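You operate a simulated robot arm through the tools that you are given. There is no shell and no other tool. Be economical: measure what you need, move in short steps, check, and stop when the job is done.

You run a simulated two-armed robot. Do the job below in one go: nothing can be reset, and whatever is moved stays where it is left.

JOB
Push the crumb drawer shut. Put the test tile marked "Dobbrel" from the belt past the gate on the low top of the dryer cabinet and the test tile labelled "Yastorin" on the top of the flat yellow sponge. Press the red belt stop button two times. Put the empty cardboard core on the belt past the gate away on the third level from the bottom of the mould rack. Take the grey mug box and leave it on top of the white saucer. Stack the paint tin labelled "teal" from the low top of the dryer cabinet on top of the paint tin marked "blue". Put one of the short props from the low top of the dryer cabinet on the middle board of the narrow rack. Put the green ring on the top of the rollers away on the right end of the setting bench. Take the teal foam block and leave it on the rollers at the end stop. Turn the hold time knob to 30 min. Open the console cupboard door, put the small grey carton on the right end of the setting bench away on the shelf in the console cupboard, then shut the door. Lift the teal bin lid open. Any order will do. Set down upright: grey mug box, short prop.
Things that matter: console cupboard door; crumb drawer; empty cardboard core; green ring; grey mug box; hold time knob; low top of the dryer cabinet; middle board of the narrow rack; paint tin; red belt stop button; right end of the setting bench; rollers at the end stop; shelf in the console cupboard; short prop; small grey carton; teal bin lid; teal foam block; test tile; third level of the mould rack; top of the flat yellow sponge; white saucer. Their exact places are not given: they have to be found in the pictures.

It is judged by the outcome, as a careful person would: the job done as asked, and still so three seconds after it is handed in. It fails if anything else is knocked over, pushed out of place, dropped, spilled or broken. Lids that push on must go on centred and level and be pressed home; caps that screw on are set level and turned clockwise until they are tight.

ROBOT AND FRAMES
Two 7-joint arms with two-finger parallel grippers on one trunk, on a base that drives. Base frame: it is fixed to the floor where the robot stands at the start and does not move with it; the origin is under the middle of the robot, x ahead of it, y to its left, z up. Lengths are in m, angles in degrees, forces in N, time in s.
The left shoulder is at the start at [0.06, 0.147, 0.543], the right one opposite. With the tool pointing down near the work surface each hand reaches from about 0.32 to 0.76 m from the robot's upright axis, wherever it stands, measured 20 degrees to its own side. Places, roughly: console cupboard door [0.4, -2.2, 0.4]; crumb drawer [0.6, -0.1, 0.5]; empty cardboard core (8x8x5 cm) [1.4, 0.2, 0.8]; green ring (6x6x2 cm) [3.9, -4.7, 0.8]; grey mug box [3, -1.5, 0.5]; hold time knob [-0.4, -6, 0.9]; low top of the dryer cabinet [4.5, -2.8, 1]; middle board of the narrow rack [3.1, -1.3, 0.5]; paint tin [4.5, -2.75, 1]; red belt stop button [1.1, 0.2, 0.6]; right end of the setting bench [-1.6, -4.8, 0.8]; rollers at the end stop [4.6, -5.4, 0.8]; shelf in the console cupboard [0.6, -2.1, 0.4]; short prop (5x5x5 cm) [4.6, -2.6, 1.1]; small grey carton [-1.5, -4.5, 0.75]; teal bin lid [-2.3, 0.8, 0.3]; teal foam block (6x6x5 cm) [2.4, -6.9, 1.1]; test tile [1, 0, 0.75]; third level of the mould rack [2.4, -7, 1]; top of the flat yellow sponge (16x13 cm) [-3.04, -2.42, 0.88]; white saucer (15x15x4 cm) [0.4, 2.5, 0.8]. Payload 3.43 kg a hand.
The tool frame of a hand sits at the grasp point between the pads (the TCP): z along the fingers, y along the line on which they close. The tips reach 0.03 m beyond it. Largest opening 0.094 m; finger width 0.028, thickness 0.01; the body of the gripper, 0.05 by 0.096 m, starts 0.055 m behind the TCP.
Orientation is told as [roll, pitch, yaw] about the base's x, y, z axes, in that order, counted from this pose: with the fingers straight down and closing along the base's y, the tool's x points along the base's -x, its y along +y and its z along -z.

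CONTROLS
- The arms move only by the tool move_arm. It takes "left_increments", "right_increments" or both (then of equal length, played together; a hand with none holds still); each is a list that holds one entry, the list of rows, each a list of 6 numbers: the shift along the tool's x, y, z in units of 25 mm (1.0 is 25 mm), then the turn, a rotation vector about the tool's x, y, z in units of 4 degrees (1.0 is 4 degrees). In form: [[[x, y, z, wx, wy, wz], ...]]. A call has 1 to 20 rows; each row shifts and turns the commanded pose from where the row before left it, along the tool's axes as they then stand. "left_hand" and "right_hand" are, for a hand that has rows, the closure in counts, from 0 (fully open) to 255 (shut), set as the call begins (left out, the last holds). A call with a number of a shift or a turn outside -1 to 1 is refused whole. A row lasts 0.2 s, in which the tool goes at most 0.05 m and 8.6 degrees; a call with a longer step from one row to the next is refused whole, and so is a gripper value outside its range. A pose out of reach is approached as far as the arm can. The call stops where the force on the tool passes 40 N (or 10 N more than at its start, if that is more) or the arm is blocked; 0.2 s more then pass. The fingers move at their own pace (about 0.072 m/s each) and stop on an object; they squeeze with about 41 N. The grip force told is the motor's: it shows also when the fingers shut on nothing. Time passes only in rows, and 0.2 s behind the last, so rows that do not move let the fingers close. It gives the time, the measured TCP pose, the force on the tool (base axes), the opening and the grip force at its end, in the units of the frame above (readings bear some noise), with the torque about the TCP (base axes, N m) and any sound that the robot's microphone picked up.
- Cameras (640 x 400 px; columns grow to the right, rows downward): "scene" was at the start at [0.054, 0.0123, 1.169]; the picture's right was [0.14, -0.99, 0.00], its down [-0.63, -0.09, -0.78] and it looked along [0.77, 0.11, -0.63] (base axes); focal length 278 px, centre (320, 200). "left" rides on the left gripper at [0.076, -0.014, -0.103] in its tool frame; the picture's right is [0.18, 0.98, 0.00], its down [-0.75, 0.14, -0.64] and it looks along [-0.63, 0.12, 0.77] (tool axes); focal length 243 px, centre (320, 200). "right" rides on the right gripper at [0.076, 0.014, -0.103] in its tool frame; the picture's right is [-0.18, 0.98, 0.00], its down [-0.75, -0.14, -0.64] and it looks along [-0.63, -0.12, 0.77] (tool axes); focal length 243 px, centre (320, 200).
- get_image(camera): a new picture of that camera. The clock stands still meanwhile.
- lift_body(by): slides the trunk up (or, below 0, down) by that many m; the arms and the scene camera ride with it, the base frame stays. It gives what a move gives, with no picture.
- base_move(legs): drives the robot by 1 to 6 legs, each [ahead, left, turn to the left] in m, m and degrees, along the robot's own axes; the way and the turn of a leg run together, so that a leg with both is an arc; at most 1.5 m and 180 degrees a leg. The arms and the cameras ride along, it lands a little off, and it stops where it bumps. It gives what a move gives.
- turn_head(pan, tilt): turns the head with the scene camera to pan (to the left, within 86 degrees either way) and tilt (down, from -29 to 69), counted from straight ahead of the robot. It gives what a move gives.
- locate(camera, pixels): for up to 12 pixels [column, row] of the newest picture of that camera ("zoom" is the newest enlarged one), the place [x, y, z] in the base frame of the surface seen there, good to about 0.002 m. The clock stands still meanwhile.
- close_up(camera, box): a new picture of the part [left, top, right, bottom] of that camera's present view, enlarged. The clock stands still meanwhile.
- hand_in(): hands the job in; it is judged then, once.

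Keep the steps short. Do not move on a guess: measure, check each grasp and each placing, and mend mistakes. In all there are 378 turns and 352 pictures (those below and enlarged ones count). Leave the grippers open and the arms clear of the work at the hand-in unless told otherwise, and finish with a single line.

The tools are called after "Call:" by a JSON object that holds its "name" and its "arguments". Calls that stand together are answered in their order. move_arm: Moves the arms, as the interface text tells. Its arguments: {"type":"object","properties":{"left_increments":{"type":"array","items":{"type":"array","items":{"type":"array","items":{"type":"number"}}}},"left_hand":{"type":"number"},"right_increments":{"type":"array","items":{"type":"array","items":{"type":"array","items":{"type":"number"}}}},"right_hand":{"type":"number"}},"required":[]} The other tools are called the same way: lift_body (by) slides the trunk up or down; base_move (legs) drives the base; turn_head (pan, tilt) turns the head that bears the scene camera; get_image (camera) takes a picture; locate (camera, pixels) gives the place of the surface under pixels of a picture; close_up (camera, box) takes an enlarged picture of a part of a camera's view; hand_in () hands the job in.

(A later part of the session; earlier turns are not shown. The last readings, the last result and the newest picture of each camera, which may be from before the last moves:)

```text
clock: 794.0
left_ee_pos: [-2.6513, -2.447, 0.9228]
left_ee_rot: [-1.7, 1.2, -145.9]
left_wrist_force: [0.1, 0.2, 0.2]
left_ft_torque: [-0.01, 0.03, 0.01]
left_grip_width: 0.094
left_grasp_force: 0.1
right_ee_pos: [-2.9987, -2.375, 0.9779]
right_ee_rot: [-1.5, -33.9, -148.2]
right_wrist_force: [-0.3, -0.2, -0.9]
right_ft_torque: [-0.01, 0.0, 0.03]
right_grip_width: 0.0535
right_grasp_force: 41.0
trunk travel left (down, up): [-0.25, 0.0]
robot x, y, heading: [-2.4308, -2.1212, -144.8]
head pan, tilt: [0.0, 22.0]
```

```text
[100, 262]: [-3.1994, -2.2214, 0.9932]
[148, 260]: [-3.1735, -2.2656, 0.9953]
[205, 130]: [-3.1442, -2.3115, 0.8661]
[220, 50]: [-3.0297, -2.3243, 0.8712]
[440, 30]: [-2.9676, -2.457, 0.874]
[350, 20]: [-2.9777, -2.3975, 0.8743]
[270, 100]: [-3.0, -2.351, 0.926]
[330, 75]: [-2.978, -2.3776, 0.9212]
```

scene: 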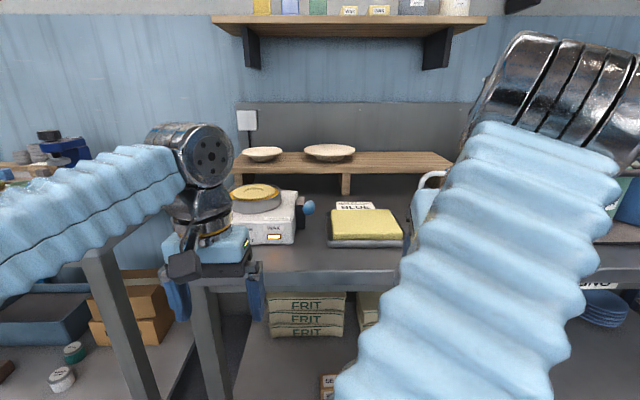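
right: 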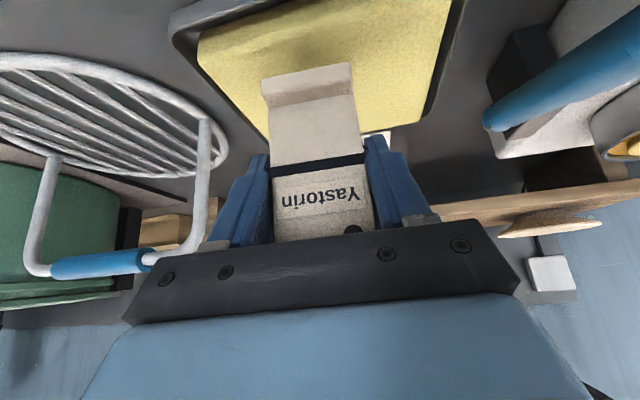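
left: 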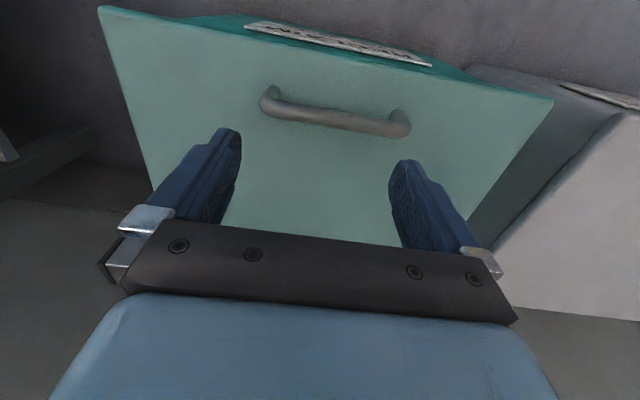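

Call:
{"name": "move_arm", "arguments": {"right_increments": [[[-0.75, 0.1, 0.5, 0, 0, 0], [-0.75, 0.1, 0.5, 0, 0, 0], [0.25, 0, 0.37, 0, 0, 0], [0.25, 0, 0.37, 0, 0, 0], [0.2, 0, 0.3, 0, 0, 0], [0.1, 0, 0.15, 0, 0, 0], [0, 0, 0, 0, 0, 0]]]}}

Call:
{"name": "get_image", "arguments": {"camera": "right"}}

```text
clock: 795.6
left_ee_pos: [-2.6501, -2.4463, 0.925]
left_ee_rot: [-1.6, 1.1, -146.1]
left_wrist_force: [0.3, -0.1, 0.0]
left_ft_torque: [0.0, 0.01, 0.04]
left_grip_width: 0.0941
left_grasp_force: 0.1
right_ee_pos: [-3.0206, -2.3863, 0.9319]
right_ee_rot: [-1.6, -34.3, -148.4]
right_wrist_force: [-7.8, 5.2, 36.4]
right_ft_torque: [-0.21, -0.02, -0.02]
right_grip_width: 0.0537
right_grasp_force: 41.5
right hand out of reach, approached as far as the arm can: row 1, 2
trunk travel left (down, up): [-0.25, 0.0]
robot x, y, heading: [-2.4288, -2.1239, -144.9]
head pan, tilt: [0.0, 22.0]
```

```text
89 pictures are left
```

right: 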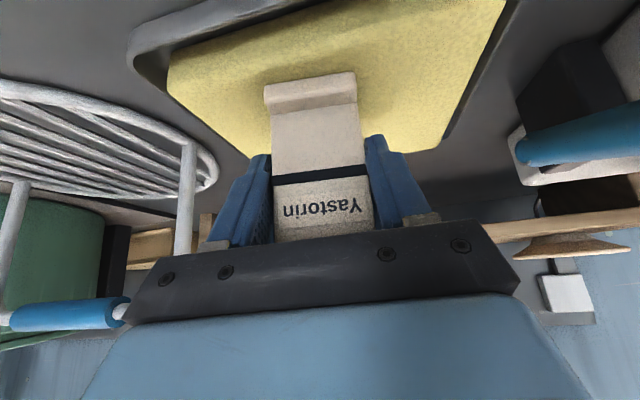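

Yastorin is seated on the sponge. Relax, open, withdraw.

Call:
{"name": "move_arm", "arguments": {"right_increments": [[[-0.05, 0, -0.08, 0, 0, 0], [0, 0, 0, 0, 0, 0]]]}}

Call:
{"name": "move_arm", "arguments": {"right_increments": [[[0, 0, 0, 0, 0, 0], [0, 0, 0, 0, 0, 0], [0, 0, 0, 0, 0, 0]]], "right_hand": 0}}

Call:
{"name": "move_arm", "arguments": {"right_increments": [[[0.3, 0, -0.6, 0, 0, 0], [0.6, 0, -0.8, 0, 0, 0], [0.7, 0, -0.7, 0, 0, 0], [0.7, 0, -0.7, 0, 0, 0], [0.7, 0, -0.7, 0, 0, 0], [0.7, 0, -0.7, 0, 0, 0]]]}}

Call:
{"name": "get_image", "arguments": {"camera": "right"}}

```text
clock: 796.2
left_ee_pos: [-2.6516, -2.446, 0.9243]
left_ee_rot: [-1.6, 1.2, -146.0]
left_wrist_force: [0.3, 0.3, -0.1]
left_ft_torque: [-0.01, -0.03, 0.0]
left_grip_width: 0.0939
left_grasp_force: 0.0
right_ee_pos: [-3.0206, -2.3874, 0.9329]
right_ee_rot: [-1.5, -33.9, -148.3]
right_wrist_force: [-2.8, 9.4, 19.1]
right_ft_torque: [-0.09, 0.23, -0.11]
right_grip_width: 0.0536
right_grasp_force: 41.4
trunk travel left (down, up): [-0.25, 0.0]
robot x, y, heading: [-2.4323, -2.1232, -144.8]
head pan, tilt: [0.0, 22.0]
```

```text
clock: 797.0
left_ee_pos: [-2.6519, -2.448, 0.9229]
left_ee_rot: [-1.7, 1.2, -145.9]
left_wrist_force: [0.1, -0.7, -0.3]
left_ft_torque: [-0.04, -0.01, 0.0]
left_grip_width: 0.0939
left_grasp_force: 0.0
right_ee_pos: [-3.0209, -2.3887, 0.9318]
right_ee_rot: [-1.5, -33.8, -148.2]
right_wrist_force: [0.7, -0.1, -1.0]
right_ft_torque: [0.01, -0.03, 0.0]
right_grip_width: 0.094
right_grasp_force: 0.1
trunk travel left (down, up): [-0.25, 0.0]
robot x, y, heading: [-2.4327, -2.1169, -144.8]
head pan, tilt: [0.0, 22.0]
```

```text
clock: 798.4
left_ee_pos: [-2.6534, -2.4479, 0.9225]
left_ee_rot: [-1.7, 1.3, -146.0]
left_wrist_force: [-0.6, -1.1, 0.7]
left_ft_torque: [0.0, -0.02, -0.02]
left_grip_width: 0.094
left_grasp_force: 0.1
right_ee_pos: [-2.9035, -2.3209, 0.9689]
right_ee_rot: [-1.4, -34.0, -148.2]
right_wrist_force: [0.0, -0.6, -0.5]
right_ft_torque: [0.01, 0.01, 0.03]
right_grip_width: 0.094
right_grasp_force: 0.1
trunk travel left (down, up): [-0.25, 0.0]
robot x, y, heading: [-2.4313, -2.1215, -144.5]
head pan, tilt: [0.0, 22.0]
```

```text
88 pictures are left
```

right: 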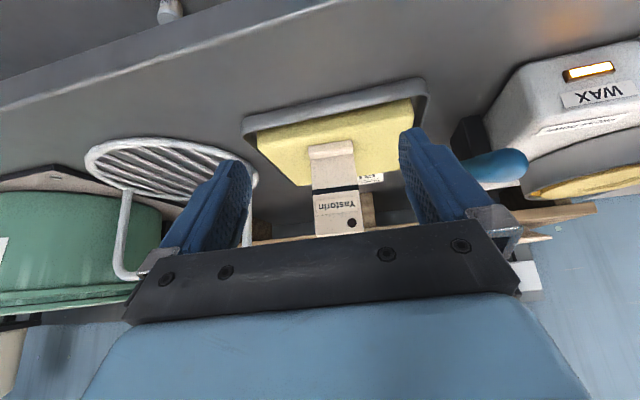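

Yastorin stands on the sponge. Now the carton with the right hand: reorient it (pitch −46°), back off and drive toward the setting bench's right end (heading −65°).

Call:
{"name": "move_arm", "arguments": {"right_increments": [[[0.6, 0, -0.8, 0, 0, 0], [0.6, 0, -0.8, 0, 0, 0], [0.6, 0, -0.8, 0, 0, 0], [0, 0, 0, -0.26, 0, -0.385], [0, 0, 0, -0.26, 0, -0.385], [0, 0, 0, 0, -1, 0], [0, 0, 0, 0, -1, 0], [0, 0, 0, 0, -1, 0]]]}}

Call:
{"name": "base_move", "arguments": {"legs": [[-0.8, 0, 0], [0, 0, 79], [1.4, 0, 0], [0, -0.5, 0]]}}

Call:
{"name": "turn_head", "arguments": {"pan": -15, "tilt": 30}}

Call:
{"name": "get_image", "arguments": {"camera": "scene"}}

```text
clock: 800.2
left_ee_pos: [-2.6521, -2.4474, 0.9217]
left_ee_rot: [-1.8, 1.2, -146.0]
left_wrist_force: [-0.3, 0.5, 0.5]
left_ft_torque: [0.03, 0.01, -0.02]
left_grip_width: 0.0939
left_grasp_force: 0.1
right_ee_pos: [-2.8415, -2.2839, 0.9942]
right_ee_rot: [-1.7, -45.9, -144.0]
right_wrist_force: [0.0, 0.5, -0.6]
right_ft_torque: [-0.02, 0.0, 0.04]
right_grip_width: 0.0939
right_grasp_force: 0.0
trunk travel left (down, up): [-0.25, 0.0]
robot x, y, heading: [-2.4295, -2.1192, -144.9]
head pan, tilt: [0.0, 22.0]
```

```text
clock: 817.0
left_ee_pos: [-1.4232, -3.4239, 0.9227]
left_ee_rot: [-1.6, 1.3, -68.9]
left_wrist_force: [-1.1, 0.2, -0.4]
left_ft_torque: [0.01, 0.01, -0.03]
left_grip_width: 0.0942
left_grasp_force: 0.1
right_ee_pos: [-1.6268, -3.5739, 0.9937]
right_ee_rot: [-1.9, -45.9, -67.1]
right_wrist_force: [-0.9, -0.3, 0.4]
right_ft_torque: [0.0, -0.02, 0.02]
right_grip_width: 0.0941
right_grasp_force: 0.1
trunk travel left (down, up): [-0.25, 0.0]
robot x, y, heading: [-1.6907, -3.138, -67.6]
head pan, tilt: [0.0, 22.0]
```

```text
clock: 817.8
left_ee_pos: [-1.4234, -3.4229, 0.9234]
left_ee_rot: [-1.7, 1.2, -69.0]
left_wrist_force: [0.0, -0.3, -0.4]
left_ft_torque: [0.01, 0.0, 0.02]
left_grip_width: 0.0938
left_grasp_force: 0.0
right_ee_pos: [-1.6267, -3.5731, 0.9938]
right_ee_rot: [-1.8, -45.8, -67.1]
right_wrist_force: [0.7, -0.7, -0.1]
right_ft_torque: [0.0, 0.0, 0.01]
right_grip_width: 0.0941
right_grasp_force: 0.0
trunk travel left (down, up): [-0.25, 0.0]
robot x, y, heading: [-1.692, -3.1347, -67.9]
head pan, tilt: [-15.0, 30.0]
```

```text
87 pictures are left
```

scene: 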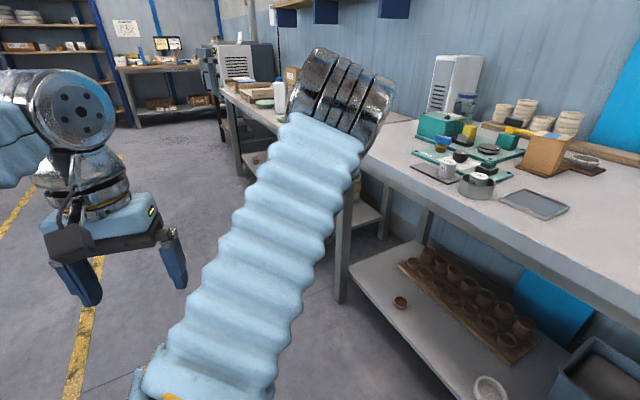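

Call:
{"name": "base_move", "arguments": {"legs": [[0.6, 0, 2]]}}

Call:
{"name": "get_image", "arguments": {"camera": "scene"}}

Call:
{"name": "get_image", "arguments": {"camera": "right"}}

```text
clock: 821.2
left_ee_pos: [-1.1738, -3.9601, 0.9228]
left_ee_rot: [-1.7, 1.2, -66.5]
left_wrist_force: [-0.6, -0.2, -0.6]
left_ft_torque: [-0.02, -0.01, -0.04]
left_grip_width: 0.094
left_grasp_force: 0.1
right_ee_pos: [-1.3696, -4.1176, 0.9942]
right_ee_rot: [-1.8, -46.0, -64.6]
right_wrist_force: [-0.3, -0.5, -0.6]
right_ft_torque: [0.03, -0.04, 0.0]
right_grip_width: 0.0941
right_grasp_force: 0.0
trunk travel left (down, up): [-0.25, 0.0]
robot x, y, heading: [-1.4552, -3.6834, -65.2]
head pan, tilt: [-15.0, 30.0]
```

```text
86 pictures are left
```

scene: 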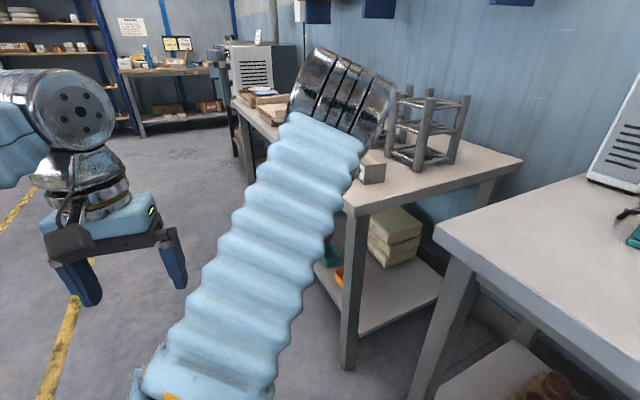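

```text
85 pictures are left
```

right: 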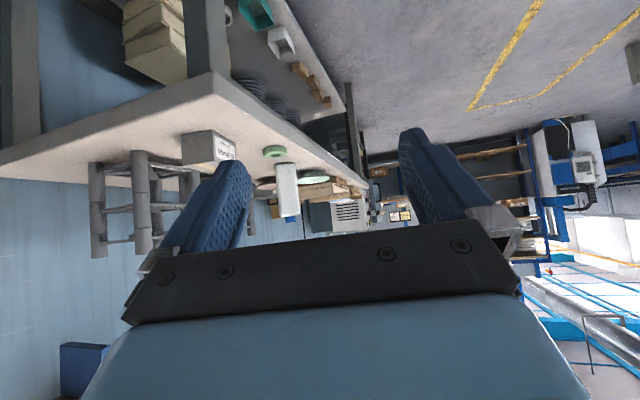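

Call:
{"name": "close_up", "arguments": {"camera": "right", "box": [150, 100, 310, 200]}}

Call:
{"name": "locate", "arguments": {"camera": "zoom", "pixels": [[180, 200], [130, 180], [225, 190], [240, 160], [300, 190], [330, 190], [240, 230], [130, 220], [140, 130], [230, 130], [200, 240], [320, 230]]}}

```text
4.00 times, centred on (230, 150) of right
```

zoom: 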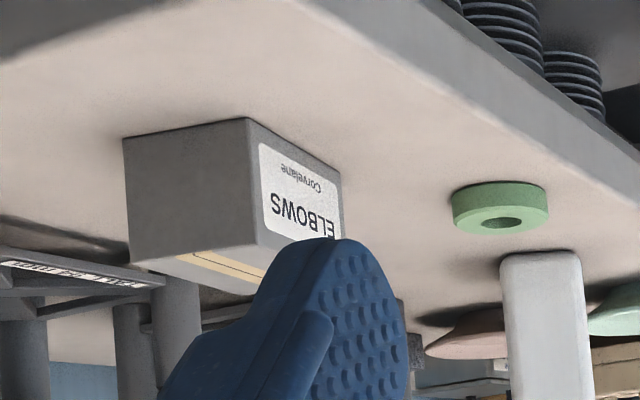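

```text
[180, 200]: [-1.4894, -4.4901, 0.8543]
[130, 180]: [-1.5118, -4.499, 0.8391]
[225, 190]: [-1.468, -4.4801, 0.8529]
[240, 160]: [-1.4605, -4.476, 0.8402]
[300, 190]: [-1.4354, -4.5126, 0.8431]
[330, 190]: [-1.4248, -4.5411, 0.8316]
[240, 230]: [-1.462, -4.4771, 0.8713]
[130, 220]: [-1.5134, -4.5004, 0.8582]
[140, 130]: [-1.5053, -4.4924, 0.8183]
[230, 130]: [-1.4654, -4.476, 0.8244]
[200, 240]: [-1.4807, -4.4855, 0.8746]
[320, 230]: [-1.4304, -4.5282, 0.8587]
```

Call:
{"name": "locate", "arguments": {"camera": "zoom", "pixels": [[175, 340], [130, 350], [30, 350], [80, 270], [150, 280], [20, 275]]}}

Call:
{"name": "locate", "arguments": {"camera": "scene", "pixels": [[392, 130], [420, 140], [430, 95], [460, 120], [388, 155], [420, 165], [370, 170], [405, 92]]}}

```text
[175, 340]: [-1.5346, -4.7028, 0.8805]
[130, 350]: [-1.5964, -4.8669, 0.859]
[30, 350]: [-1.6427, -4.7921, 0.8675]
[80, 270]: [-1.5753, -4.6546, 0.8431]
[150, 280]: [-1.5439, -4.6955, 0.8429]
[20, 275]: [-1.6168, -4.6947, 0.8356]
```

```text
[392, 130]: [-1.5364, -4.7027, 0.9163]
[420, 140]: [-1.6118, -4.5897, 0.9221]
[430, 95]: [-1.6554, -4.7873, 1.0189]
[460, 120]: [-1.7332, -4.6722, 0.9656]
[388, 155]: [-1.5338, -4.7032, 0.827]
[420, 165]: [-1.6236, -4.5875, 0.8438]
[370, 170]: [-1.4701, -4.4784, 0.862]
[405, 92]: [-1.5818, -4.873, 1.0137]
```

Carton end face 6.2 cm wide; grasp point (−1.472,−4.516). Base ahead 8 cm, then arm right 26 cm/forward 10 cm at height.

Call:
{"name": "base_move", "arguments": {"legs": [[0.08, 0, 0]]}}

Call:
{"name": "move_arm", "arguments": {"right_increments": [[[-0.253, -0.957, 0.262, 0, 0, 0], [-0.253, -0.957, 0.262, 0, 0, 0], [-0.253, -0.957, 0.262, 0, 0, 0], [-0.253, -0.957, 0.262, 0, 0, 0], [-0.253, -0.957, 0.262, 0, 0, 0], [-0.253, -0.957, 0.262, 0, 0, 0], [-0.253, -0.957, 0.262, 0, 0, 0], [-0.253, -0.957, 0.262, 0, 0, 0], [-0.253, -0.957, 0.262, 0, 0, 0], [-0.253, -0.957, 0.262, 0, 0, 0], [-0.253, -0.957, 0.262, 0, 0, 0]]]}}

Call:
{"name": "get_image", "arguments": {"camera": "right"}}

Call:
{"name": "get_image", "arguments": {"camera": "scene"}}

```text
clock: 822.3
left_ee_pos: [-1.1393, -4.0342, 0.9222]
left_ee_rot: [-1.7, 1.2, -66.3]
left_wrist_force: [-0.2, -0.7, 0.1]
left_ft_torque: [0.0, 0.03, 0.05]
left_grip_width: 0.0939
left_grasp_force: 0.1
right_ee_pos: [-1.3352, -4.1915, 0.9929]
right_ee_rot: [-1.8, -45.9, -64.5]
right_wrist_force: [0.5, 0.3, -0.5]
right_ft_torque: [0.01, -0.01, -0.01]
right_grip_width: 0.0938
right_grasp_force: 0.0
trunk travel left (down, up): [-0.25, 0.0]
robot x, y, heading: [-1.4198, -3.7615, -65.5]
head pan, tilt: [-15.0, 30.0]
```

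```text
clock: 824.7
left_ee_pos: [-1.139, -4.0321, 0.9241]
left_ee_rot: [-1.7, 1.2, -66.4]
left_wrist_force: [-0.3, 1.0, -0.7]
left_ft_torque: [-0.01, 0.01, -0.03]
left_grip_width: 0.094
left_grasp_force: 0.0
right_ee_pos: [-1.5347, -4.3907, 0.9978]
right_ee_rot: [-1.8, -45.9, -64.5]
right_wrist_force: [0.3, 1.2, 0.3]
right_ft_torque: [0.01, -0.01, -0.01]
right_grip_width: 0.0943
right_grasp_force: 0.0
trunk travel left (down, up): [-0.25, 0.0]
robot x, y, heading: [-1.4217, -3.7587, -65.5]
head pan, tilt: [-15.0, 30.0]
```

```text
83 pictures are left
```

right: 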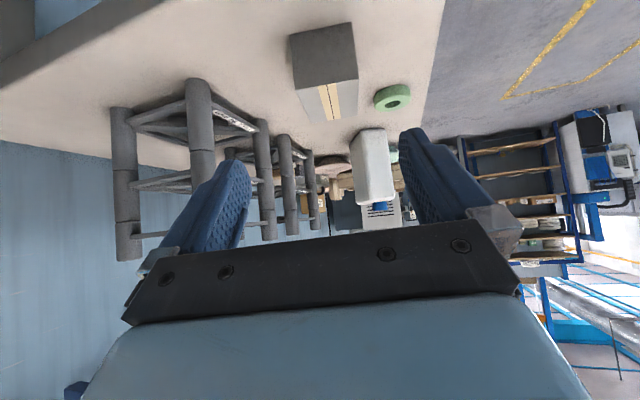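

```text
82 pictures are left
```

scene: 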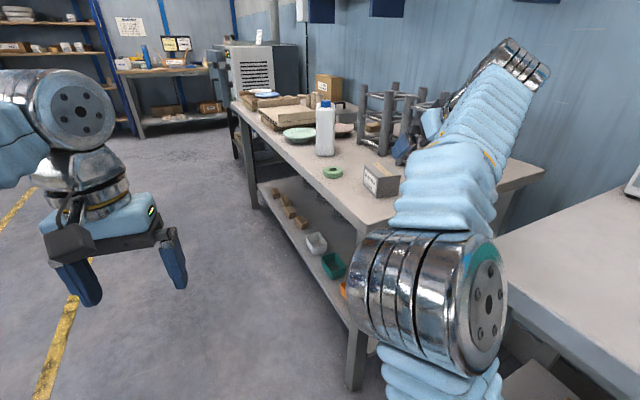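

Directly along the tool axis now: 0.20 m down-forward.

Call:
{"name": "move_arm", "arguments": {"right_increments": [[[0.02, 0.013, 0.99, 0, 0, 0], [0.02, 0.013, 0.99, 0, 0, 0], [0.02, 0.013, 0.99, 0, 0, 0], [0.02, 0.013, 0.99, 0, 0, 0], [0.02, 0.013, 0.99, 0, 0, 0], [0.02, 0.013, 0.99, 0, 0, 0], [0.02, 0.013, 0.99, 0, 0, 0], [0, 0, 0.8, 0, 0, 0], [0, 0, 0, 0, 0, 0]]]}}

Call:
{"name": "get_image", "arguments": {"camera": "right"}}

```text
clock: 826.7
left_ee_pos: [-1.1388, -4.0326, 0.9234]
left_ee_rot: [-1.7, 1.2, -66.4]
left_wrist_force: [-0.1, 0.0, 0.2]
left_ft_torque: [0.01, 0.03, 0.03]
left_grip_width: 0.0938
left_grasp_force: 0.1
right_ee_pos: [-1.498, -4.4701, 0.9112]
right_ee_rot: [-1.8, -45.9, -64.5]
right_wrist_force: [-0.8, 1.0, -0.4]
right_ft_torque: [0.02, 0.0, 0.01]
right_grip_width: 0.0939
right_grasp_force: 0.1
right hand out of reach, approached as far as the arm can: row 6, 7, 8
trunk travel left (down, up): [-0.25, 0.0]
robot x, y, heading: [-1.4229, -3.7544, -65.4]
head pan, tilt: [-15.0, 30.0]
```

```text
81 pictures are left
```

right: 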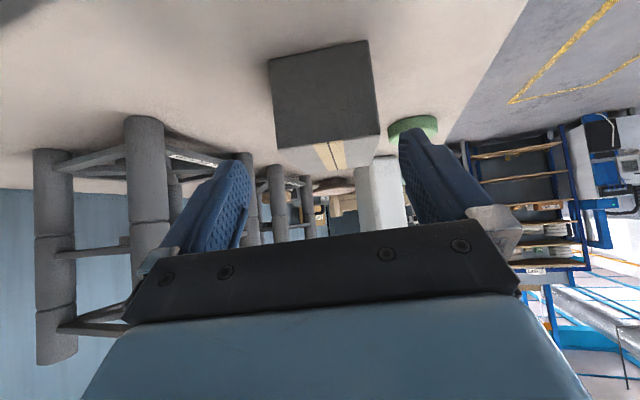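

Call:
{"name": "base_move", "arguments": {"legs": [[0.055, 0, 0]]}}

Call:
{"name": "lift_body", "arguments": {"by": -0.053}}

Call:
{"name": "get_image", "arguments": {"camera": "right"}}

```text
clock: 827.6
left_ee_pos: [-1.1164, -4.0826, 0.9234]
left_ee_rot: [-1.7, 1.1, -66.5]
left_wrist_force: [-0.2, 0.9, -0.2]
left_ft_torque: [-0.01, -0.03, -0.01]
left_grip_width: 0.0942
left_grasp_force: 0.0
right_ee_pos: [-1.4741, -4.5208, 0.9113]
right_ee_rot: [-1.8, -45.9, -64.5]
right_wrist_force: [0.2, 0.7, -0.2]
right_ft_torque: [-0.02, -0.04, 0.0]
right_grip_width: 0.0941
right_grasp_force: 0.1
trunk travel left (down, up): [-0.25, 0.0]
robot x, y, heading: [-1.3978, -3.8094, -65.3]
head pan, tilt: [-15.0, 30.0]
```

```text
clock: 828.5
left_ee_pos: [-1.1168, -4.083, 0.8715]
left_ee_rot: [-1.7, 1.2, -66.4]
left_wrist_force: [0.2, -0.5, 0.6]
left_ft_torque: [0.01, -0.01, 0.01]
left_grip_width: 0.094
left_grasp_force: 0.1
right_ee_pos: [-1.4741, -4.5204, 0.8577]
right_ee_rot: [-1.9, -45.9, -64.6]
right_wrist_force: [0.2, -0.2, 0.7]
right_ft_torque: [-0.01, -0.05, -0.02]
right_grip_width: 0.094
right_grasp_force: 0.2
trunk travel left (down, up): [-0.197, 0.053]
robot x, y, heading: [-1.3935, -3.8072, -65.4]
head pan, tilt: [-15.0, 30.0]
```

```text
80 pictures are left
```

right: 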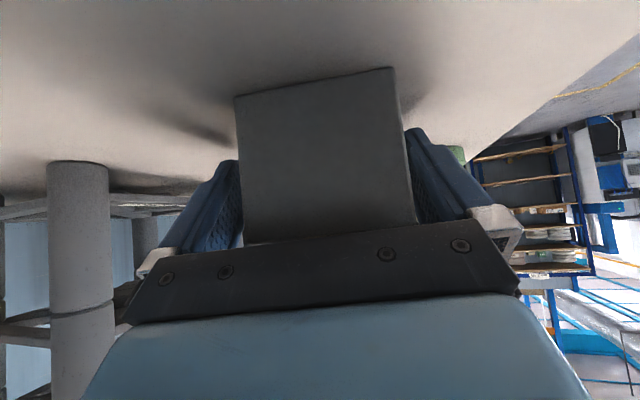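

Straddled. Close, lift, and back away.

Call:
{"name": "move_arm", "arguments": {"right_increments": [[[0, 0, 0, 0, 0, 0], [0, 0, 0, 0, 0, 0], [0, 0, 0, 0, 0, 0], [0, 0, 0, 0, 0, 0]]], "right_hand": 255}}

Call:
{"name": "lift_body", "arguments": {"by": 0.053}}

Call:
{"name": "base_move", "arguments": {"legs": [[-0.3, 0, 0]]}}

Call:
{"name": "get_image", "arguments": {"camera": "scene"}}

Call:
{"name": "get_image", "arguments": {"camera": "right"}}

```text
clock: 829.5
left_ee_pos: [-1.1155, -4.083, 0.8693]
left_ee_rot: [-1.8, 1.2, -66.3]
left_wrist_force: [-0.6, -0.1, -0.2]
left_ft_torque: [0.03, 0.01, -0.02]
left_grip_width: 0.0939
left_grasp_force: 0.1
right_ee_pos: [-1.4743, -4.5215, 0.8592]
right_ee_rot: [-1.8, -45.9, -64.4]
right_wrist_force: [2.4, 0.2, 2.3]
right_ft_torque: [0.11, -0.14, 0.03]
right_grip_width: 0.0702
right_grasp_force: 41.3
trunk travel left (down, up): [-0.197, 0.053]
robot x, y, heading: [-1.3975, -3.8085, -65.4]
head pan, tilt: [-15.0, 30.0]
```

```text
clock: 830.5
left_ee_pos: [-1.1161, -4.0849, 0.9231]
left_ee_rot: [-1.7, 1.2, -66.4]
left_wrist_force: [0.4, -0.5, 0.6]
left_ft_torque: [0.01, 0.01, 0.01]
left_grip_width: 0.0939
left_grasp_force: 0.2
right_ee_pos: [-1.4737, -4.5207, 0.9104]
right_ee_rot: [-1.9, -45.8, -64.5]
right_wrist_force: [-0.5, 0.4, -2.5]
right_ft_torque: [0.02, 0.02, 0.02]
right_grip_width: 0.0701
right_grasp_force: 40.9
trunk travel left (down, up): [-0.25, 0.0]
robot x, y, heading: [-1.3975, -3.807, -65.4]
head pan, tilt: [-15.0, 30.0]
```

```text
clock: 832.6
left_ee_pos: [-1.2431, -3.8059, 0.9217]
left_ee_rot: [-1.7, 1.2, -66.6]
left_wrist_force: [0.0, -0.1, -0.8]
left_ft_torque: [-0.01, -0.01, 0.02]
left_grip_width: 0.0941
left_grasp_force: 0.0
right_ee_pos: [-1.6004, -4.2422, 0.9121]
right_ee_rot: [-1.9, -45.9, -64.3]
right_wrist_force: [18.6, -15.4, 9.2]
right_ft_torque: [-0.44, -0.19, 0.56]
right_grip_width: 0.0699
right_grasp_force: 40.6
trunk travel left (down, up): [-0.25, 0.0]
robot x, y, heading: [-1.5248, -3.5282, -65.3]
head pan, tilt: [-15.0, 30.0]
```

```text
79 pictures are left
```

scene: 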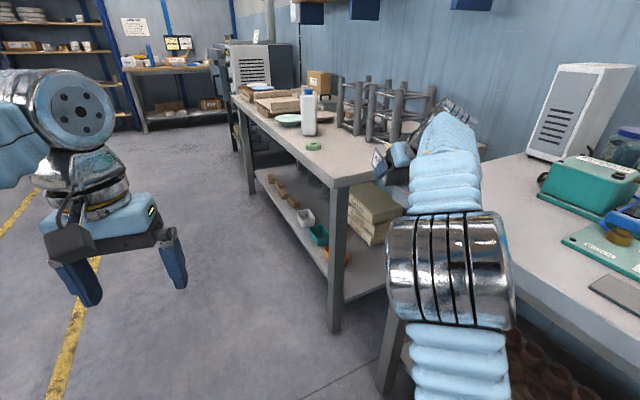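

```text
78 pictures are left
```

right: 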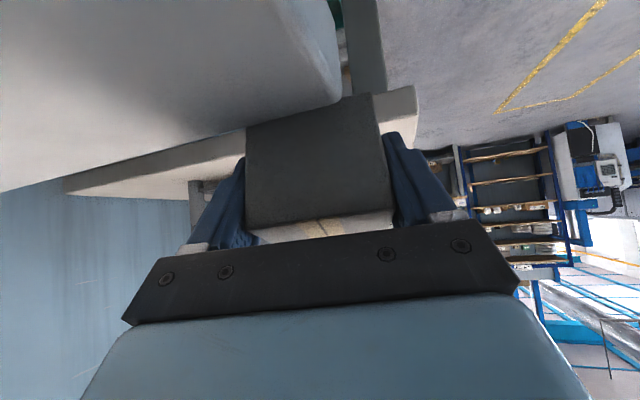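

The right arm is brushing something behind (26 N, near the other bench). Raise and swing the hand left, away from that bench.

Call:
{"name": "move_arm", "arguments": {"right_increments": [[[-0.3, 0, 0.1, 0, 0, 0], [-0.72, 0, -0.69, 0, 0, 0], [-0.72, 0.5, -0.69, 0, 0, 0], [-0.3, 1, -0.3, 0, 0, 0], [0, 1, 0, 0, 0, 0], [0, 1, 0, 0, 0, 0], [0, 1, 0, 0, 0, 0], [0, 1, 0, 0, 0, 0], [0, 1, 0, 0, 0, 0], [0, 1, 0, 0, 0, 0]]]}}

Call:
{"name": "get_image", "arguments": {"camera": "scene"}}

```text
clock: 834.8
left_ee_pos: [-1.2447, -3.8058, 0.9233]
left_ee_rot: [-1.6, 1.3, -66.5]
left_wrist_force: [0.6, 0.2, -0.4]
left_ft_torque: [-0.06, 0.0, -0.02]
left_grip_width: 0.0938
left_grasp_force: 0.0
right_ee_pos: [-1.4314, -4.166, 0.9563]
right_ee_rot: [-1.6, -46.0, -64.6]
right_wrist_force: [-0.3, 0.2, -1.4]
right_ft_torque: [0.07, 0.06, 0.01]
right_grip_width: 0.0701
right_grasp_force: 41.0
right hand out of reach, approached as far as the arm can: row 1, 2
trunk travel left (down, up): [-0.25, 0.0]
robot x, y, heading: [-1.5245, -3.529, -65.5]
head pan, tilt: [-15.0, 30.0]
```

```text
77 pictures are left
```

scene: 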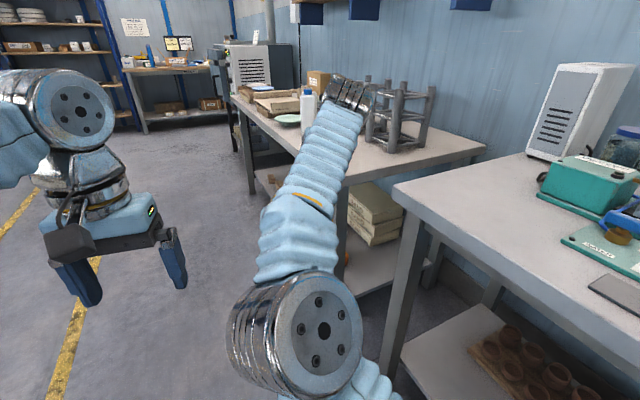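

Call:
{"name": "base_move", "arguments": {"legs": [[0, 0.7, 0]]}}

Call:
{"name": "move_arm", "arguments": {"right_increments": [[[0.6, 0.2, -0.75, 0, 0, 0], [0.6, 0.2, -0.75, 0, 0, 0], [0.6, 0.2, -0.75, 0, 0, 0], [0.6, 0.2, -0.75, 0, 0, 0], [0.6, 0.2, -0.75, 0, 0, 0], [0.6, 0.2, -0.75, 0, 0, 0], [0.6, 0.2, -0.75, 0, 0, 0]]]}}

Call:
{"name": "base_move", "arguments": {"legs": [[0, 0, 101.5]]}}

Call:
{"name": "turn_head", "arguments": {"pan": 0, "tilt": 30}}

Call:
{"name": "get_image", "arguments": {"camera": "scene"}}

```text
clock: 838.6
left_ee_pos: [-0.6084, -3.5168, 0.9228]
left_ee_rot: [-1.7, 1.4, -66.7]
left_wrist_force: [0.2, 0.2, -0.2]
left_ft_torque: [0.0, -0.01, -0.01]
left_grip_width: 0.0941
left_grasp_force: 0.0
right_ee_pos: [-0.7959, -3.8765, 0.9562]
right_ee_rot: [-1.8, -46.0, -64.6]
right_wrist_force: [0.3, 0.0, -2.5]
right_ft_torque: [0.07, 0.01, 0.01]
right_grip_width: 0.07
right_grasp_force: 41.4
trunk travel left (down, up): [-0.25, 0.0]
robot x, y, heading: [-0.8908, -3.2391, -65.7]
head pan, tilt: [-15.0, 30.0]
```

```text
clock: 840.2
left_ee_pos: [-0.6084, -3.5171, 0.9219]
left_ee_rot: [-1.7, 1.3, -66.6]
left_wrist_force: [0.3, -0.8, -0.5]
left_ft_torque: [0.01, -0.02, -0.01]
left_grip_width: 0.0942
left_grasp_force: 0.0
right_ee_pos: [-0.8322, -3.7083, 0.9728]
right_ee_rot: [-1.8, -46.0, -64.7]
right_wrist_force: [0.1, -0.6, -2.1]
right_ft_torque: [0.09, 0.01, 0.01]
right_grip_width: 0.0697
right_grasp_force: 40.8
trunk travel left (down, up): [-0.25, 0.0]
robot x, y, heading: [-0.8887, -3.237, -65.5]
head pan, tilt: [-15.0, 30.0]
```

```text
clock: 844.8
left_ee_pos: [-0.6614, -2.9161, 0.9237]
left_ee_rot: [-1.7, 1.3, 33.2]
left_wrist_force: [-0.5, -0.2, -0.7]
left_ft_torque: [0.0, -0.01, 0.04]
left_grip_width: 0.0939
left_grasp_force: 0.1
right_ee_pos: [-0.4361, -3.1039, 0.9725]
right_ee_rot: [-1.8, -46.1, 35.4]
right_wrist_force: [-0.2, -0.2, -1.1]
right_ft_torque: [0.0, 0.01, -0.03]
right_grip_width: 0.07
right_grasp_force: 41.4
trunk travel left (down, up): [-0.25, 0.0]
robot x, y, heading: [-0.8872, -3.2388, 34.5]
head pan, tilt: [-15.0, 30.0]
```

```text
clock: 845.6
left_ee_pos: [-0.662, -2.9161, 0.9236]
left_ee_rot: [-1.7, 1.2, 33.2]
left_wrist_force: [-0.2, 0.9, 0.2]
left_ft_torque: [0.01, 0.0, 0.02]
left_grip_width: 0.0939
left_grasp_force: 0.0
right_ee_pos: [-0.4358, -3.1041, 0.9714]
right_ee_rot: [-1.8, -46.0, 35.3]
right_wrist_force: [0.3, -0.5, -2.5]
right_ft_torque: [-0.01, 0.09, 0.02]
right_grip_width: 0.0702
right_grasp_force: 40.8
trunk travel left (down, up): [-0.25, 0.0]
robot x, y, heading: [-0.8896, -3.2381, 34.6]
head pan, tilt: [0.0, 30.0]
```

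```text
76 pictures are left
```

scene: 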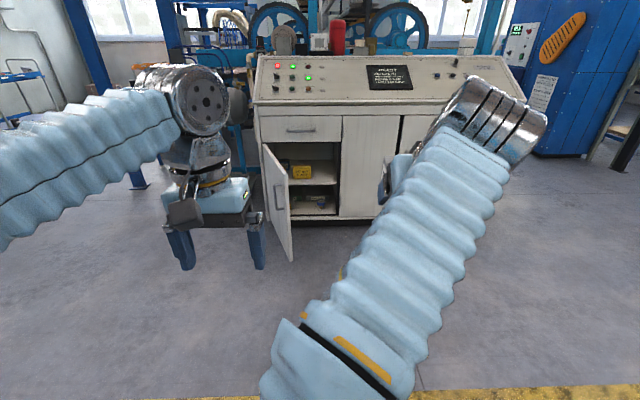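

Call:
{"name": "close_up", "arguments": {"camera": "scene", "box": [240, 120, 360, 240]}}

Call:
{"name": "locate", "arguments": {"camera": "zoom", "pixels": [[290, 225], [340, 225], [375, 225], [270, 170], [330, 210], [400, 230], [380, 160], [200, 160], [345, 300], [270, 355], [430, 200], [380, 205]]}}

```text
3.33 times, centred on (300, 180) of scene
```

zoom: 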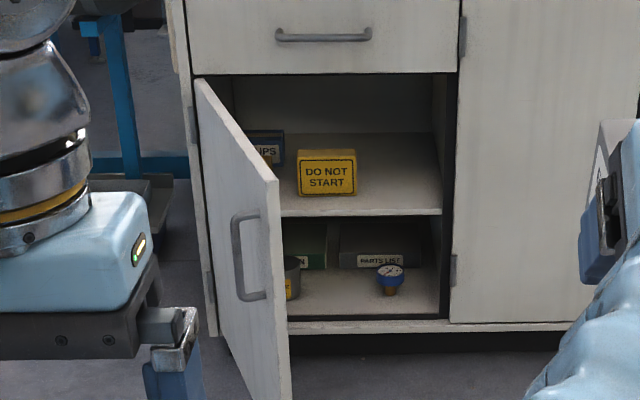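

```text
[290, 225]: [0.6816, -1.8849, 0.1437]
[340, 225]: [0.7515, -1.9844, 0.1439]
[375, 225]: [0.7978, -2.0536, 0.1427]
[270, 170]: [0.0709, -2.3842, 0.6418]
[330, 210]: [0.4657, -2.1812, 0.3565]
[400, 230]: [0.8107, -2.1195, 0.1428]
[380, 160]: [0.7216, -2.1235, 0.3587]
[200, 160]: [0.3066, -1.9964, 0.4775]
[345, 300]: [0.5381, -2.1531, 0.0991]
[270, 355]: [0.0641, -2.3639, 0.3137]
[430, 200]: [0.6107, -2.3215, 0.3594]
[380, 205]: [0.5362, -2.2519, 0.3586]
```

Door is still open; shelf z 0.359 with free room right of the sign. I'll first push the door wider with the left hand. Lower trunk, drive in, lower the left hand inside the door.

Call:
{"name": "base_move", "arguments": {"legs": [[0.8, 0, 1.4]]}}

Call:
{"name": "lift_body", "arguments": {"by": -0.25}}

Call:
{"name": "move_arm", "arguments": {"left_increments": [[[-0.6, 0, 0.7, 0, 0, 0], [-0.6, 0, 0.7, 0, 0, 0], [-0.6, 0, 0.7, 0, 0, 0], [-0.6, 0, 0.7, 0, 0, 0], [-0.6, 0, 0.7, 0, 0, 0], [-0.6, 0, 0.7, 0, 0, 0], [-0.6, 0, 0.7, 0, 0, 0], [-0.6, 0, 0.7, 0, 0, 0], [-0.6, 0, 0.7, 0, 0, 0]]], "left_hand": 255}}

Call:
{"name": "turn_head", "arguments": {"pan": 10, "tilt": 45}}

Call:
{"name": "get_image", "arguments": {"camera": "scene"}}

```text
clock: 849.8
left_ee_pos: [-0.0292, -2.4512, 0.9234]
left_ee_rot: [-1.6, 1.3, 35.3]
left_wrist_force: [-0.7, -0.1, -0.9]
left_ft_torque: [0.0, 0.02, -0.01]
left_grip_width: 0.0941
left_grasp_force: 0.2
right_ee_pos: [0.2032, -2.6321, 0.9723]
right_ee_rot: [-1.8, -46.0, 37.3]
right_wrist_force: [0.1, 1.1, -2.2]
right_ft_torque: [-0.02, 0.06, -0.02]
right_grip_width: 0.0702
right_grasp_force: 41.1
trunk travel left (down, up): [-0.25, 0.0]
robot x, y, heading: [-0.2454, -2.7817, 36.5]
head pan, tilt: [0.0, 30.0]
```

```text
clock: 852.4
left_ee_pos: [-0.03, -2.4515, 0.6723]
left_ee_rot: [-1.7, 1.3, 35.2]
left_wrist_force: [-0.2, 0.6, -0.7]
left_ft_torque: [0.02, -0.01, 0.0]
left_grip_width: 0.0942
left_grasp_force: 0.2
right_ee_pos: [0.2027, -2.6315, 0.7217]
right_ee_rot: [-1.8, -45.9, 37.3]
right_wrist_force: [-0.5, -0.6, -1.7]
right_ft_torque: [-0.05, 0.02, 0.0]
right_grip_width: 0.0698
right_grasp_force: 40.9
trunk travel left (down, up): [0.0, 0.25]
robot x, y, heading: [-0.2433, -2.7831, 36.3]
head pan, tilt: [0.0, 30.0]
```

```text
clock: 853.7
left_ee_pos: [0.0327, -2.4171, 0.5862]
left_ee_rot: [-2.2, 0.7, 34.6]
left_wrist_force: [-9.3, -12.0, 19.8]
left_ft_torque: [0.82, -0.41, -0.1]
left_grip_width: 0.0001
left_grasp_force: 33.3
right_ee_pos: [0.2029, -2.6335, 0.7229]
right_ee_rot: [-1.6, -45.9, 37.2]
right_wrist_force: [-0.7, -0.9, -1.6]
right_ft_torque: [-0.03, 0.07, 0.0]
right_grip_width: 0.0698
right_grasp_force: 41.1
trunk travel left (down, up): [0.0, 0.25]
robot x, y, heading: [-0.2423, -2.7837, 36.3]
head pan, tilt: [0.0, 30.0]
stopped in row 6 (left hand): the force on the tool passed its limit at 64 N (the readings are from after the stop); the commanded pose is now the measured one
```

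```text
clock: 854.5
left_ee_pos: [0.032, -2.4173, 0.5881]
left_ee_rot: [-2.2, 0.6, 34.7]
left_wrist_force: [-11.9, -19.4, 36.6]
left_ft_torque: [1.42, -0.75, -0.16]
left_grip_width: 0.0
left_grasp_force: 32.1
right_ee_pos: [0.2019, -2.6332, 0.722]
right_ee_rot: [-1.7, -46.1, 37.2]
right_wrist_force: [0.1, -0.4, -3.1]
right_ft_torque: [-0.02, 0.04, 0.0]
right_grip_width: 0.07
right_grasp_force: 40.9
trunk travel left (down, up): [0.0, 0.25]
robot x, y, heading: [-0.2415, -2.7814, 36.4]
head pan, tilt: [10.0, 45.0]
```

```text
74 pictures are left
```

scene: 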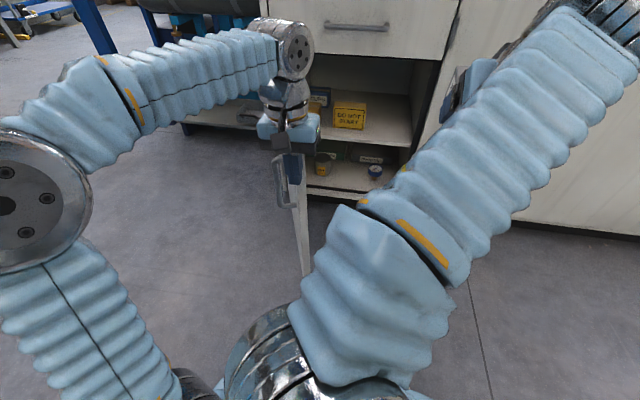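

I came down on the door's top edge. Raise, shift right 10 cm, lower inside, then push left.

Call:
{"name": "move_arm", "arguments": {"left_increments": [[[0, 0, -0.8, 0, 0, 0], [0, 0, -0.8, 0, 0, 0], [0, 0, -0.8, 0, 0, 0], [0, -1, 0, 0, 0, 0], [0, -1, 0, 0, 0, 0], [0, -1, 0, 0, 0, 0], [0, -1, 0, 0, 0, 0], [-0.6, 0, 0.9, 0, 0, 0], [-0.6, 0, 0.9, 0, 0, 0], [-0.6, 0, 0.9, 0, 0, 0], [0, 0, 0.9, 0, 0, 0], [0, 0, 0.9, 0, 0, 0], [0, 0, 0.9, 0, 0, 0], [0, 0, 0.9, 0, 0, 0]]]}}

Call:
{"name": "get_image", "arguments": {"camera": "scene"}}

```text
clock: 857.5
left_ee_pos: [0.1304, -2.4753, 0.49]
left_ee_rot: [-2.1, 0.9, 34.7]
left_wrist_force: [-0.7, 0.0, 0.1]
left_ft_torque: [0.02, 0.01, -0.02]
left_grip_width: 0.0
left_grasp_force: 32.8
right_ee_pos: [0.202, -2.6307, 0.7222]
right_ee_rot: [-1.8, -45.9, 37.3]
right_wrist_force: [0.6, 0.3, -2.9]
right_ft_torque: [-0.01, 0.04, 0.04]
right_grip_width: 0.0699
right_grasp_force: 41.0
trunk travel left (down, up): [0.0, 0.25]
robot x, y, heading: [-0.2428, -2.7831, 36.5]
head pan, tilt: [10.0, 45.0]
```

```text
73 pictures are left
```

scene: 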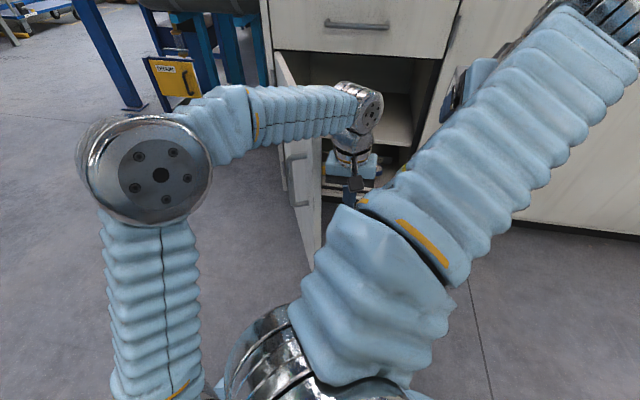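

Now push the door left (outward).

Call:
{"name": "move_arm", "arguments": {"left_increments": [[[0, 0.8, 0, 0, 0, 0], [0, 0.8, 0, 0, 0, 0], [0, 0.8, 0, 0, 0, 0], [0, 0.8, 0, 0, 0, 0], [0, 0.8, 0, 0, 0, 0], [0, 0.8, 0, 0, 0, 0], [0, 0.8, 0, 0, 0, 0], [0, 0.8, 0, 0, 0, 0], [0, 0.8, 0, 0, 0, 0], [0, 0.8, 0, 0, 0, 0], [0, 0.8, 0, 0, 0, 0], [0, 0.8, 0, 0, 0, 0], [0, 0.8, 0, 0, 0, 0], [0, 0.8, 0, 0, 0, 0], [0, 0.8, 0, 0, 0, 0]]]}}

Call:
{"name": "get_image", "arguments": {"camera": "scene"}}

```text
clock: 860.7
left_ee_pos: [-0.0448, -2.2302, 0.4784]
left_ee_rot: [-2.1, 0.9, 34.8]
left_wrist_force: [-0.4, -0.1, -0.7]
left_ft_torque: [-0.02, -0.01, -0.01]
left_grip_width: 0.0001
left_grasp_force: 32.6
right_ee_pos: [0.2035, -2.631, 0.7211]
right_ee_rot: [-1.9, -46.0, 37.4]
right_wrist_force: [-0.9, 0.4, -2.2]
right_ft_torque: [-0.07, 0.05, -0.03]
right_grip_width: 0.07
right_grasp_force: 41.1
trunk travel left (down, up): [0.0, 0.25]
robot x, y, heading: [-0.2456, -2.7843, 36.3]
head pan, tilt: [10.0, 45.0]
```

```text
72 pictures are left
```

scene: 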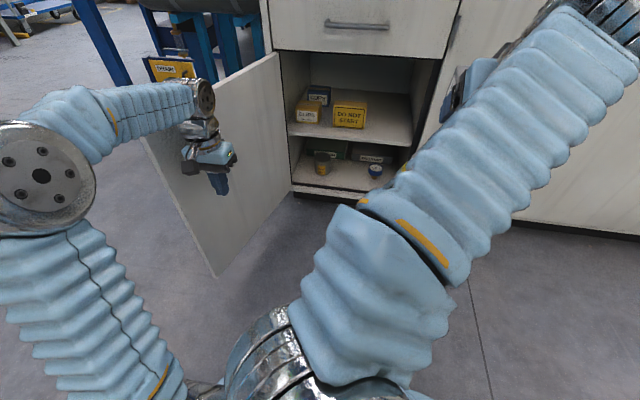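

Door is wide open. Raise the left hand out of the way, then drive in 0.25 with the carton.

Call:
{"name": "move_arm", "arguments": {"left_increments": [[[0.3, -0.3, -1, 0, 0, 0], [0.3, -0.3, -1, 0, 0, 0], [0.3, -0.3, -1, 0, 0, 0], [0.3, -0.3, -1, 0, 0, 0], [0.3, -0.3, -1, 0, 0, 0], [0.6, -0.3, -1, 0, 0, 0], [0.6, -0.3, -1, 0, 0, 0], [0.6, 0, -1, 0, 0, 0], [0.6, 0, -1, 0, 0, 0], [0.6, 0, -1, 0, 0, 0]]]}}

Call:
{"name": "base_move", "arguments": {"legs": [[0.22, 0, 0]]}}

Call:
{"name": "move_arm", "arguments": {"right_increments": [[[0.5, 0.35, 0.7, 0, 0, 0], [0.5, 0.35, 0.7, 0, 0, 0], [0.5, 0.35, 0.7, 0, 0, 0], [0.5, 0.35, 0.7, 0, 0, 0], [0.5, 0.35, 0.7, 0, 0, 0], [0.5, 0.35, 0.7, 0, 0, 0], [0.5, 0.35, 0.7, 0, 0, 0], [0.5, 0.35, 0.7, 0, 0, 0], [0.5, 0.35, 0.7, 0, 0, 0], [0.5, 0.35, 0.7, 0, 0, 0], [0.5, 0.35, 0.7, 0, 0, 0], [0.5, 0, 0.7, 0, 0, 0]]]}}

Call:
{"name": "get_image", "arguments": {"camera": "scene"}}

Call:
{"name": "get_image", "arguments": {"camera": "right"}}

```text
clock: 862.9
left_ee_pos: [-0.1015, -2.3213, 0.7228]
left_ee_rot: [-2.3, 1.4, 34.5]
left_wrist_force: [-0.2, 0.4, 1.0]
left_ft_torque: [-0.01, -0.03, 0.01]
left_grip_width: 0.0003
left_grasp_force: 33.3
left hand out of reach, approached as far as the arm can: row 10
right_ee_pos: [0.2043, -2.6312, 0.7214]
right_ee_rot: [-1.8, -46.0, 37.4]
right_wrist_force: [-0.2, -0.8, -2.2]
right_ft_torque: [-0.06, 0.02, 0.04]
right_grip_width: 0.0701
right_grasp_force: 41.1
trunk travel left (down, up): [0.0, 0.25]
robot x, y, heading: [-0.2419, -2.7813, 36.3]
head pan, tilt: [10.0, 45.0]
```

```text
clock: 864.5
left_ee_pos: [0.0766, -2.1922, 0.7221]
left_ee_rot: [-2.4, 1.5, 34.5]
left_wrist_force: [0.1, 0.1, -0.3]
left_ft_torque: [0.02, 0.01, 0.0]
left_grip_width: 0.0
left_grasp_force: 32.6
right_ee_pos: [0.3791, -2.5021, 0.7229]
right_ee_rot: [-1.8, -46.0, 37.2]
right_wrist_force: [0.0, 0.3, -2.6]
right_ft_torque: [-0.03, 0.05, -0.01]
right_grip_width: 0.07
right_grasp_force: 40.5
trunk travel left (down, up): [0.0, 0.25]
robot x, y, heading: [-0.0666, -2.6531, 36.3]
head pan, tilt: [10.0, 45.0]
```

```text
clock: 867.1
left_ee_pos: [0.0755, -2.192, 0.7233]
left_ee_rot: [-2.3, 1.5, 34.4]
left_wrist_force: [-0.2, -0.4, 0.0]
left_ft_torque: [0.01, -0.04, 0.0]
left_grip_width: 0.0
left_grasp_force: 32.7
right_ee_pos: [0.364, -2.3999, 0.4661]
right_ee_rot: [-1.8, -46.0, 37.2]
right_wrist_force: [0.1, -0.2, -1.7]
right_ft_torque: [-0.02, 0.04, 0.0]
right_grip_width: 0.0702
right_grasp_force: 41.2
trunk travel left (down, up): [0.0, 0.25]
robot x, y, heading: [-0.0689, -2.6506, 36.2]
head pan, tilt: [10.0, 45.0]
```

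```text
71 pictures are left
```

scene: 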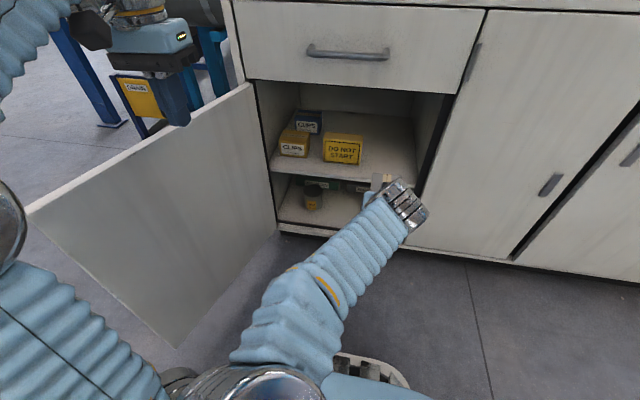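

```text
70 pictures are left
```

right: 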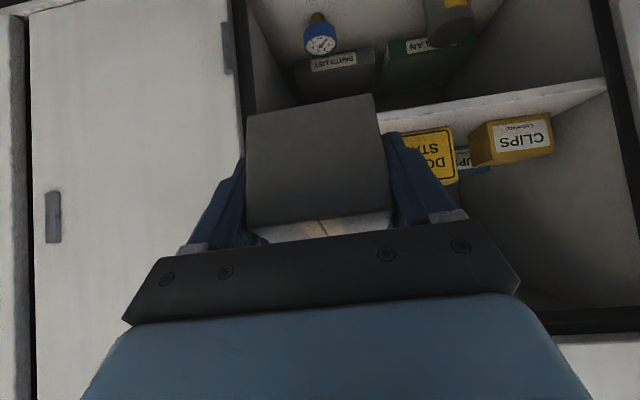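

Call:
{"name": "locate", "arguments": {"camera": "scene", "pixels": [[360, 150], [340, 150], [390, 150], [410, 160], [414, 130], [380, 175], [400, 178], [330, 90], [430, 150]]}}

```text
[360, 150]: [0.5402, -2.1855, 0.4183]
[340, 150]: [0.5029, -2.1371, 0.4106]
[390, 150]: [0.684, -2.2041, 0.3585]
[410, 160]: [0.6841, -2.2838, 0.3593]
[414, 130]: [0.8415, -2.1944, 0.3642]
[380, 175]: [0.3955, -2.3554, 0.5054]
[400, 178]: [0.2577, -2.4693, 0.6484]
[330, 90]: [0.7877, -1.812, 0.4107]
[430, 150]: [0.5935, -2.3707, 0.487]
```

Call:
{"name": "base_move", "arguments": {"legs": [[0.07, 0, 0]]}}

Call:
{"name": "move_arm", "arguments": {"right_increments": [[[-0.714, -0.11, 0.74, 0, 0, 0], [-0.714, -0.11, 0.74, 0, 0, 0], [-0.714, -0.11, 0.74, 0, 0, 0], [-0.714, -0.11, 0.74, 0, 0, 0], [-0.714, -0.11, 0.74, 0, 0, 0], [-0.714, -0.11, 0.74, 0, 0, 0], [-0.714, -0.11, 0.74, 0, 0, 0], [0, 0, 0, 0, 0, 0]]]}}

Call:
{"name": "get_image", "arguments": {"camera": "right"}}

Call:
{"name": "get_image", "arguments": {"camera": "scene"}}

```text
clock: 868.1
left_ee_pos: [0.1318, -2.1508, 0.7238]
left_ee_rot: [-2.2, 1.4, 34.5]
left_wrist_force: [-0.1, -0.1, -0.2]
left_ft_torque: [-0.02, -0.01, -0.01]
left_grip_width: 0.0001
left_grasp_force: 32.6
right_ee_pos: [0.4196, -2.3592, 0.4672]
right_ee_rot: [-1.8, -46.0, 37.2]
right_wrist_force: [0.0, -0.8, -1.9]
right_ft_torque: [-0.02, 0.05, -0.03]
right_grip_width: 0.07
right_grasp_force: 41.8
trunk travel left (down, up): [0.0, 0.25]
robot x, y, heading: [-0.0123, -2.6093, 36.4]
head pan, tilt: [10.0, 45.0]
```

```text
clock: 870.0
left_ee_pos: [0.1307, -2.1501, 0.7239]
left_ee_rot: [-2.3, 1.6, 34.5]
left_wrist_force: [-0.3, -0.3, -0.9]
left_ft_torque: [0.02, -0.01, -0.02]
left_grip_width: 0.0002
left_grasp_force: 33.1
right_ee_pos: [0.5774, -2.269, 0.4672]
right_ee_rot: [-1.8, -46.0, 37.3]
right_wrist_force: [0.4, 0.0, -3.4]
right_ft_torque: [-0.03, 0.05, 0.01]
right_grip_width: 0.07
right_grasp_force: 40.9
trunk travel left (down, up): [0.0, 0.25]
robot x, y, heading: [-0.0083, -2.6163, 36.0]
head pan, tilt: [10.0, 45.0]
```

```text
69 pictures are left
```

right: 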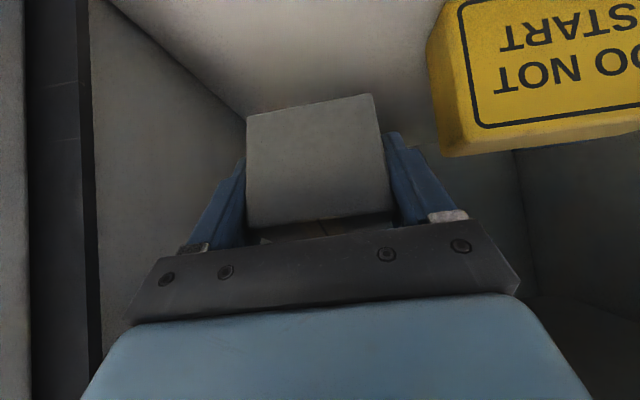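

```text
68 pictures are left
```

scene: 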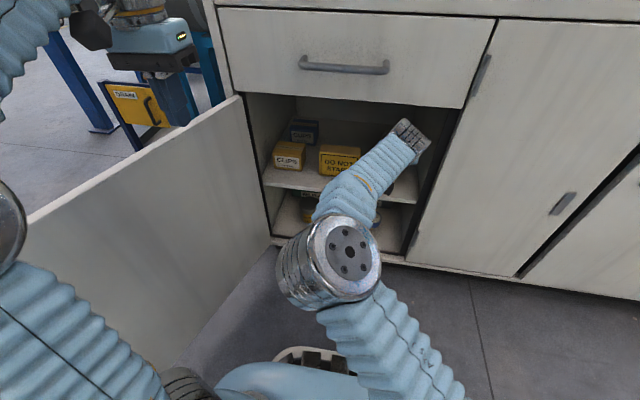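

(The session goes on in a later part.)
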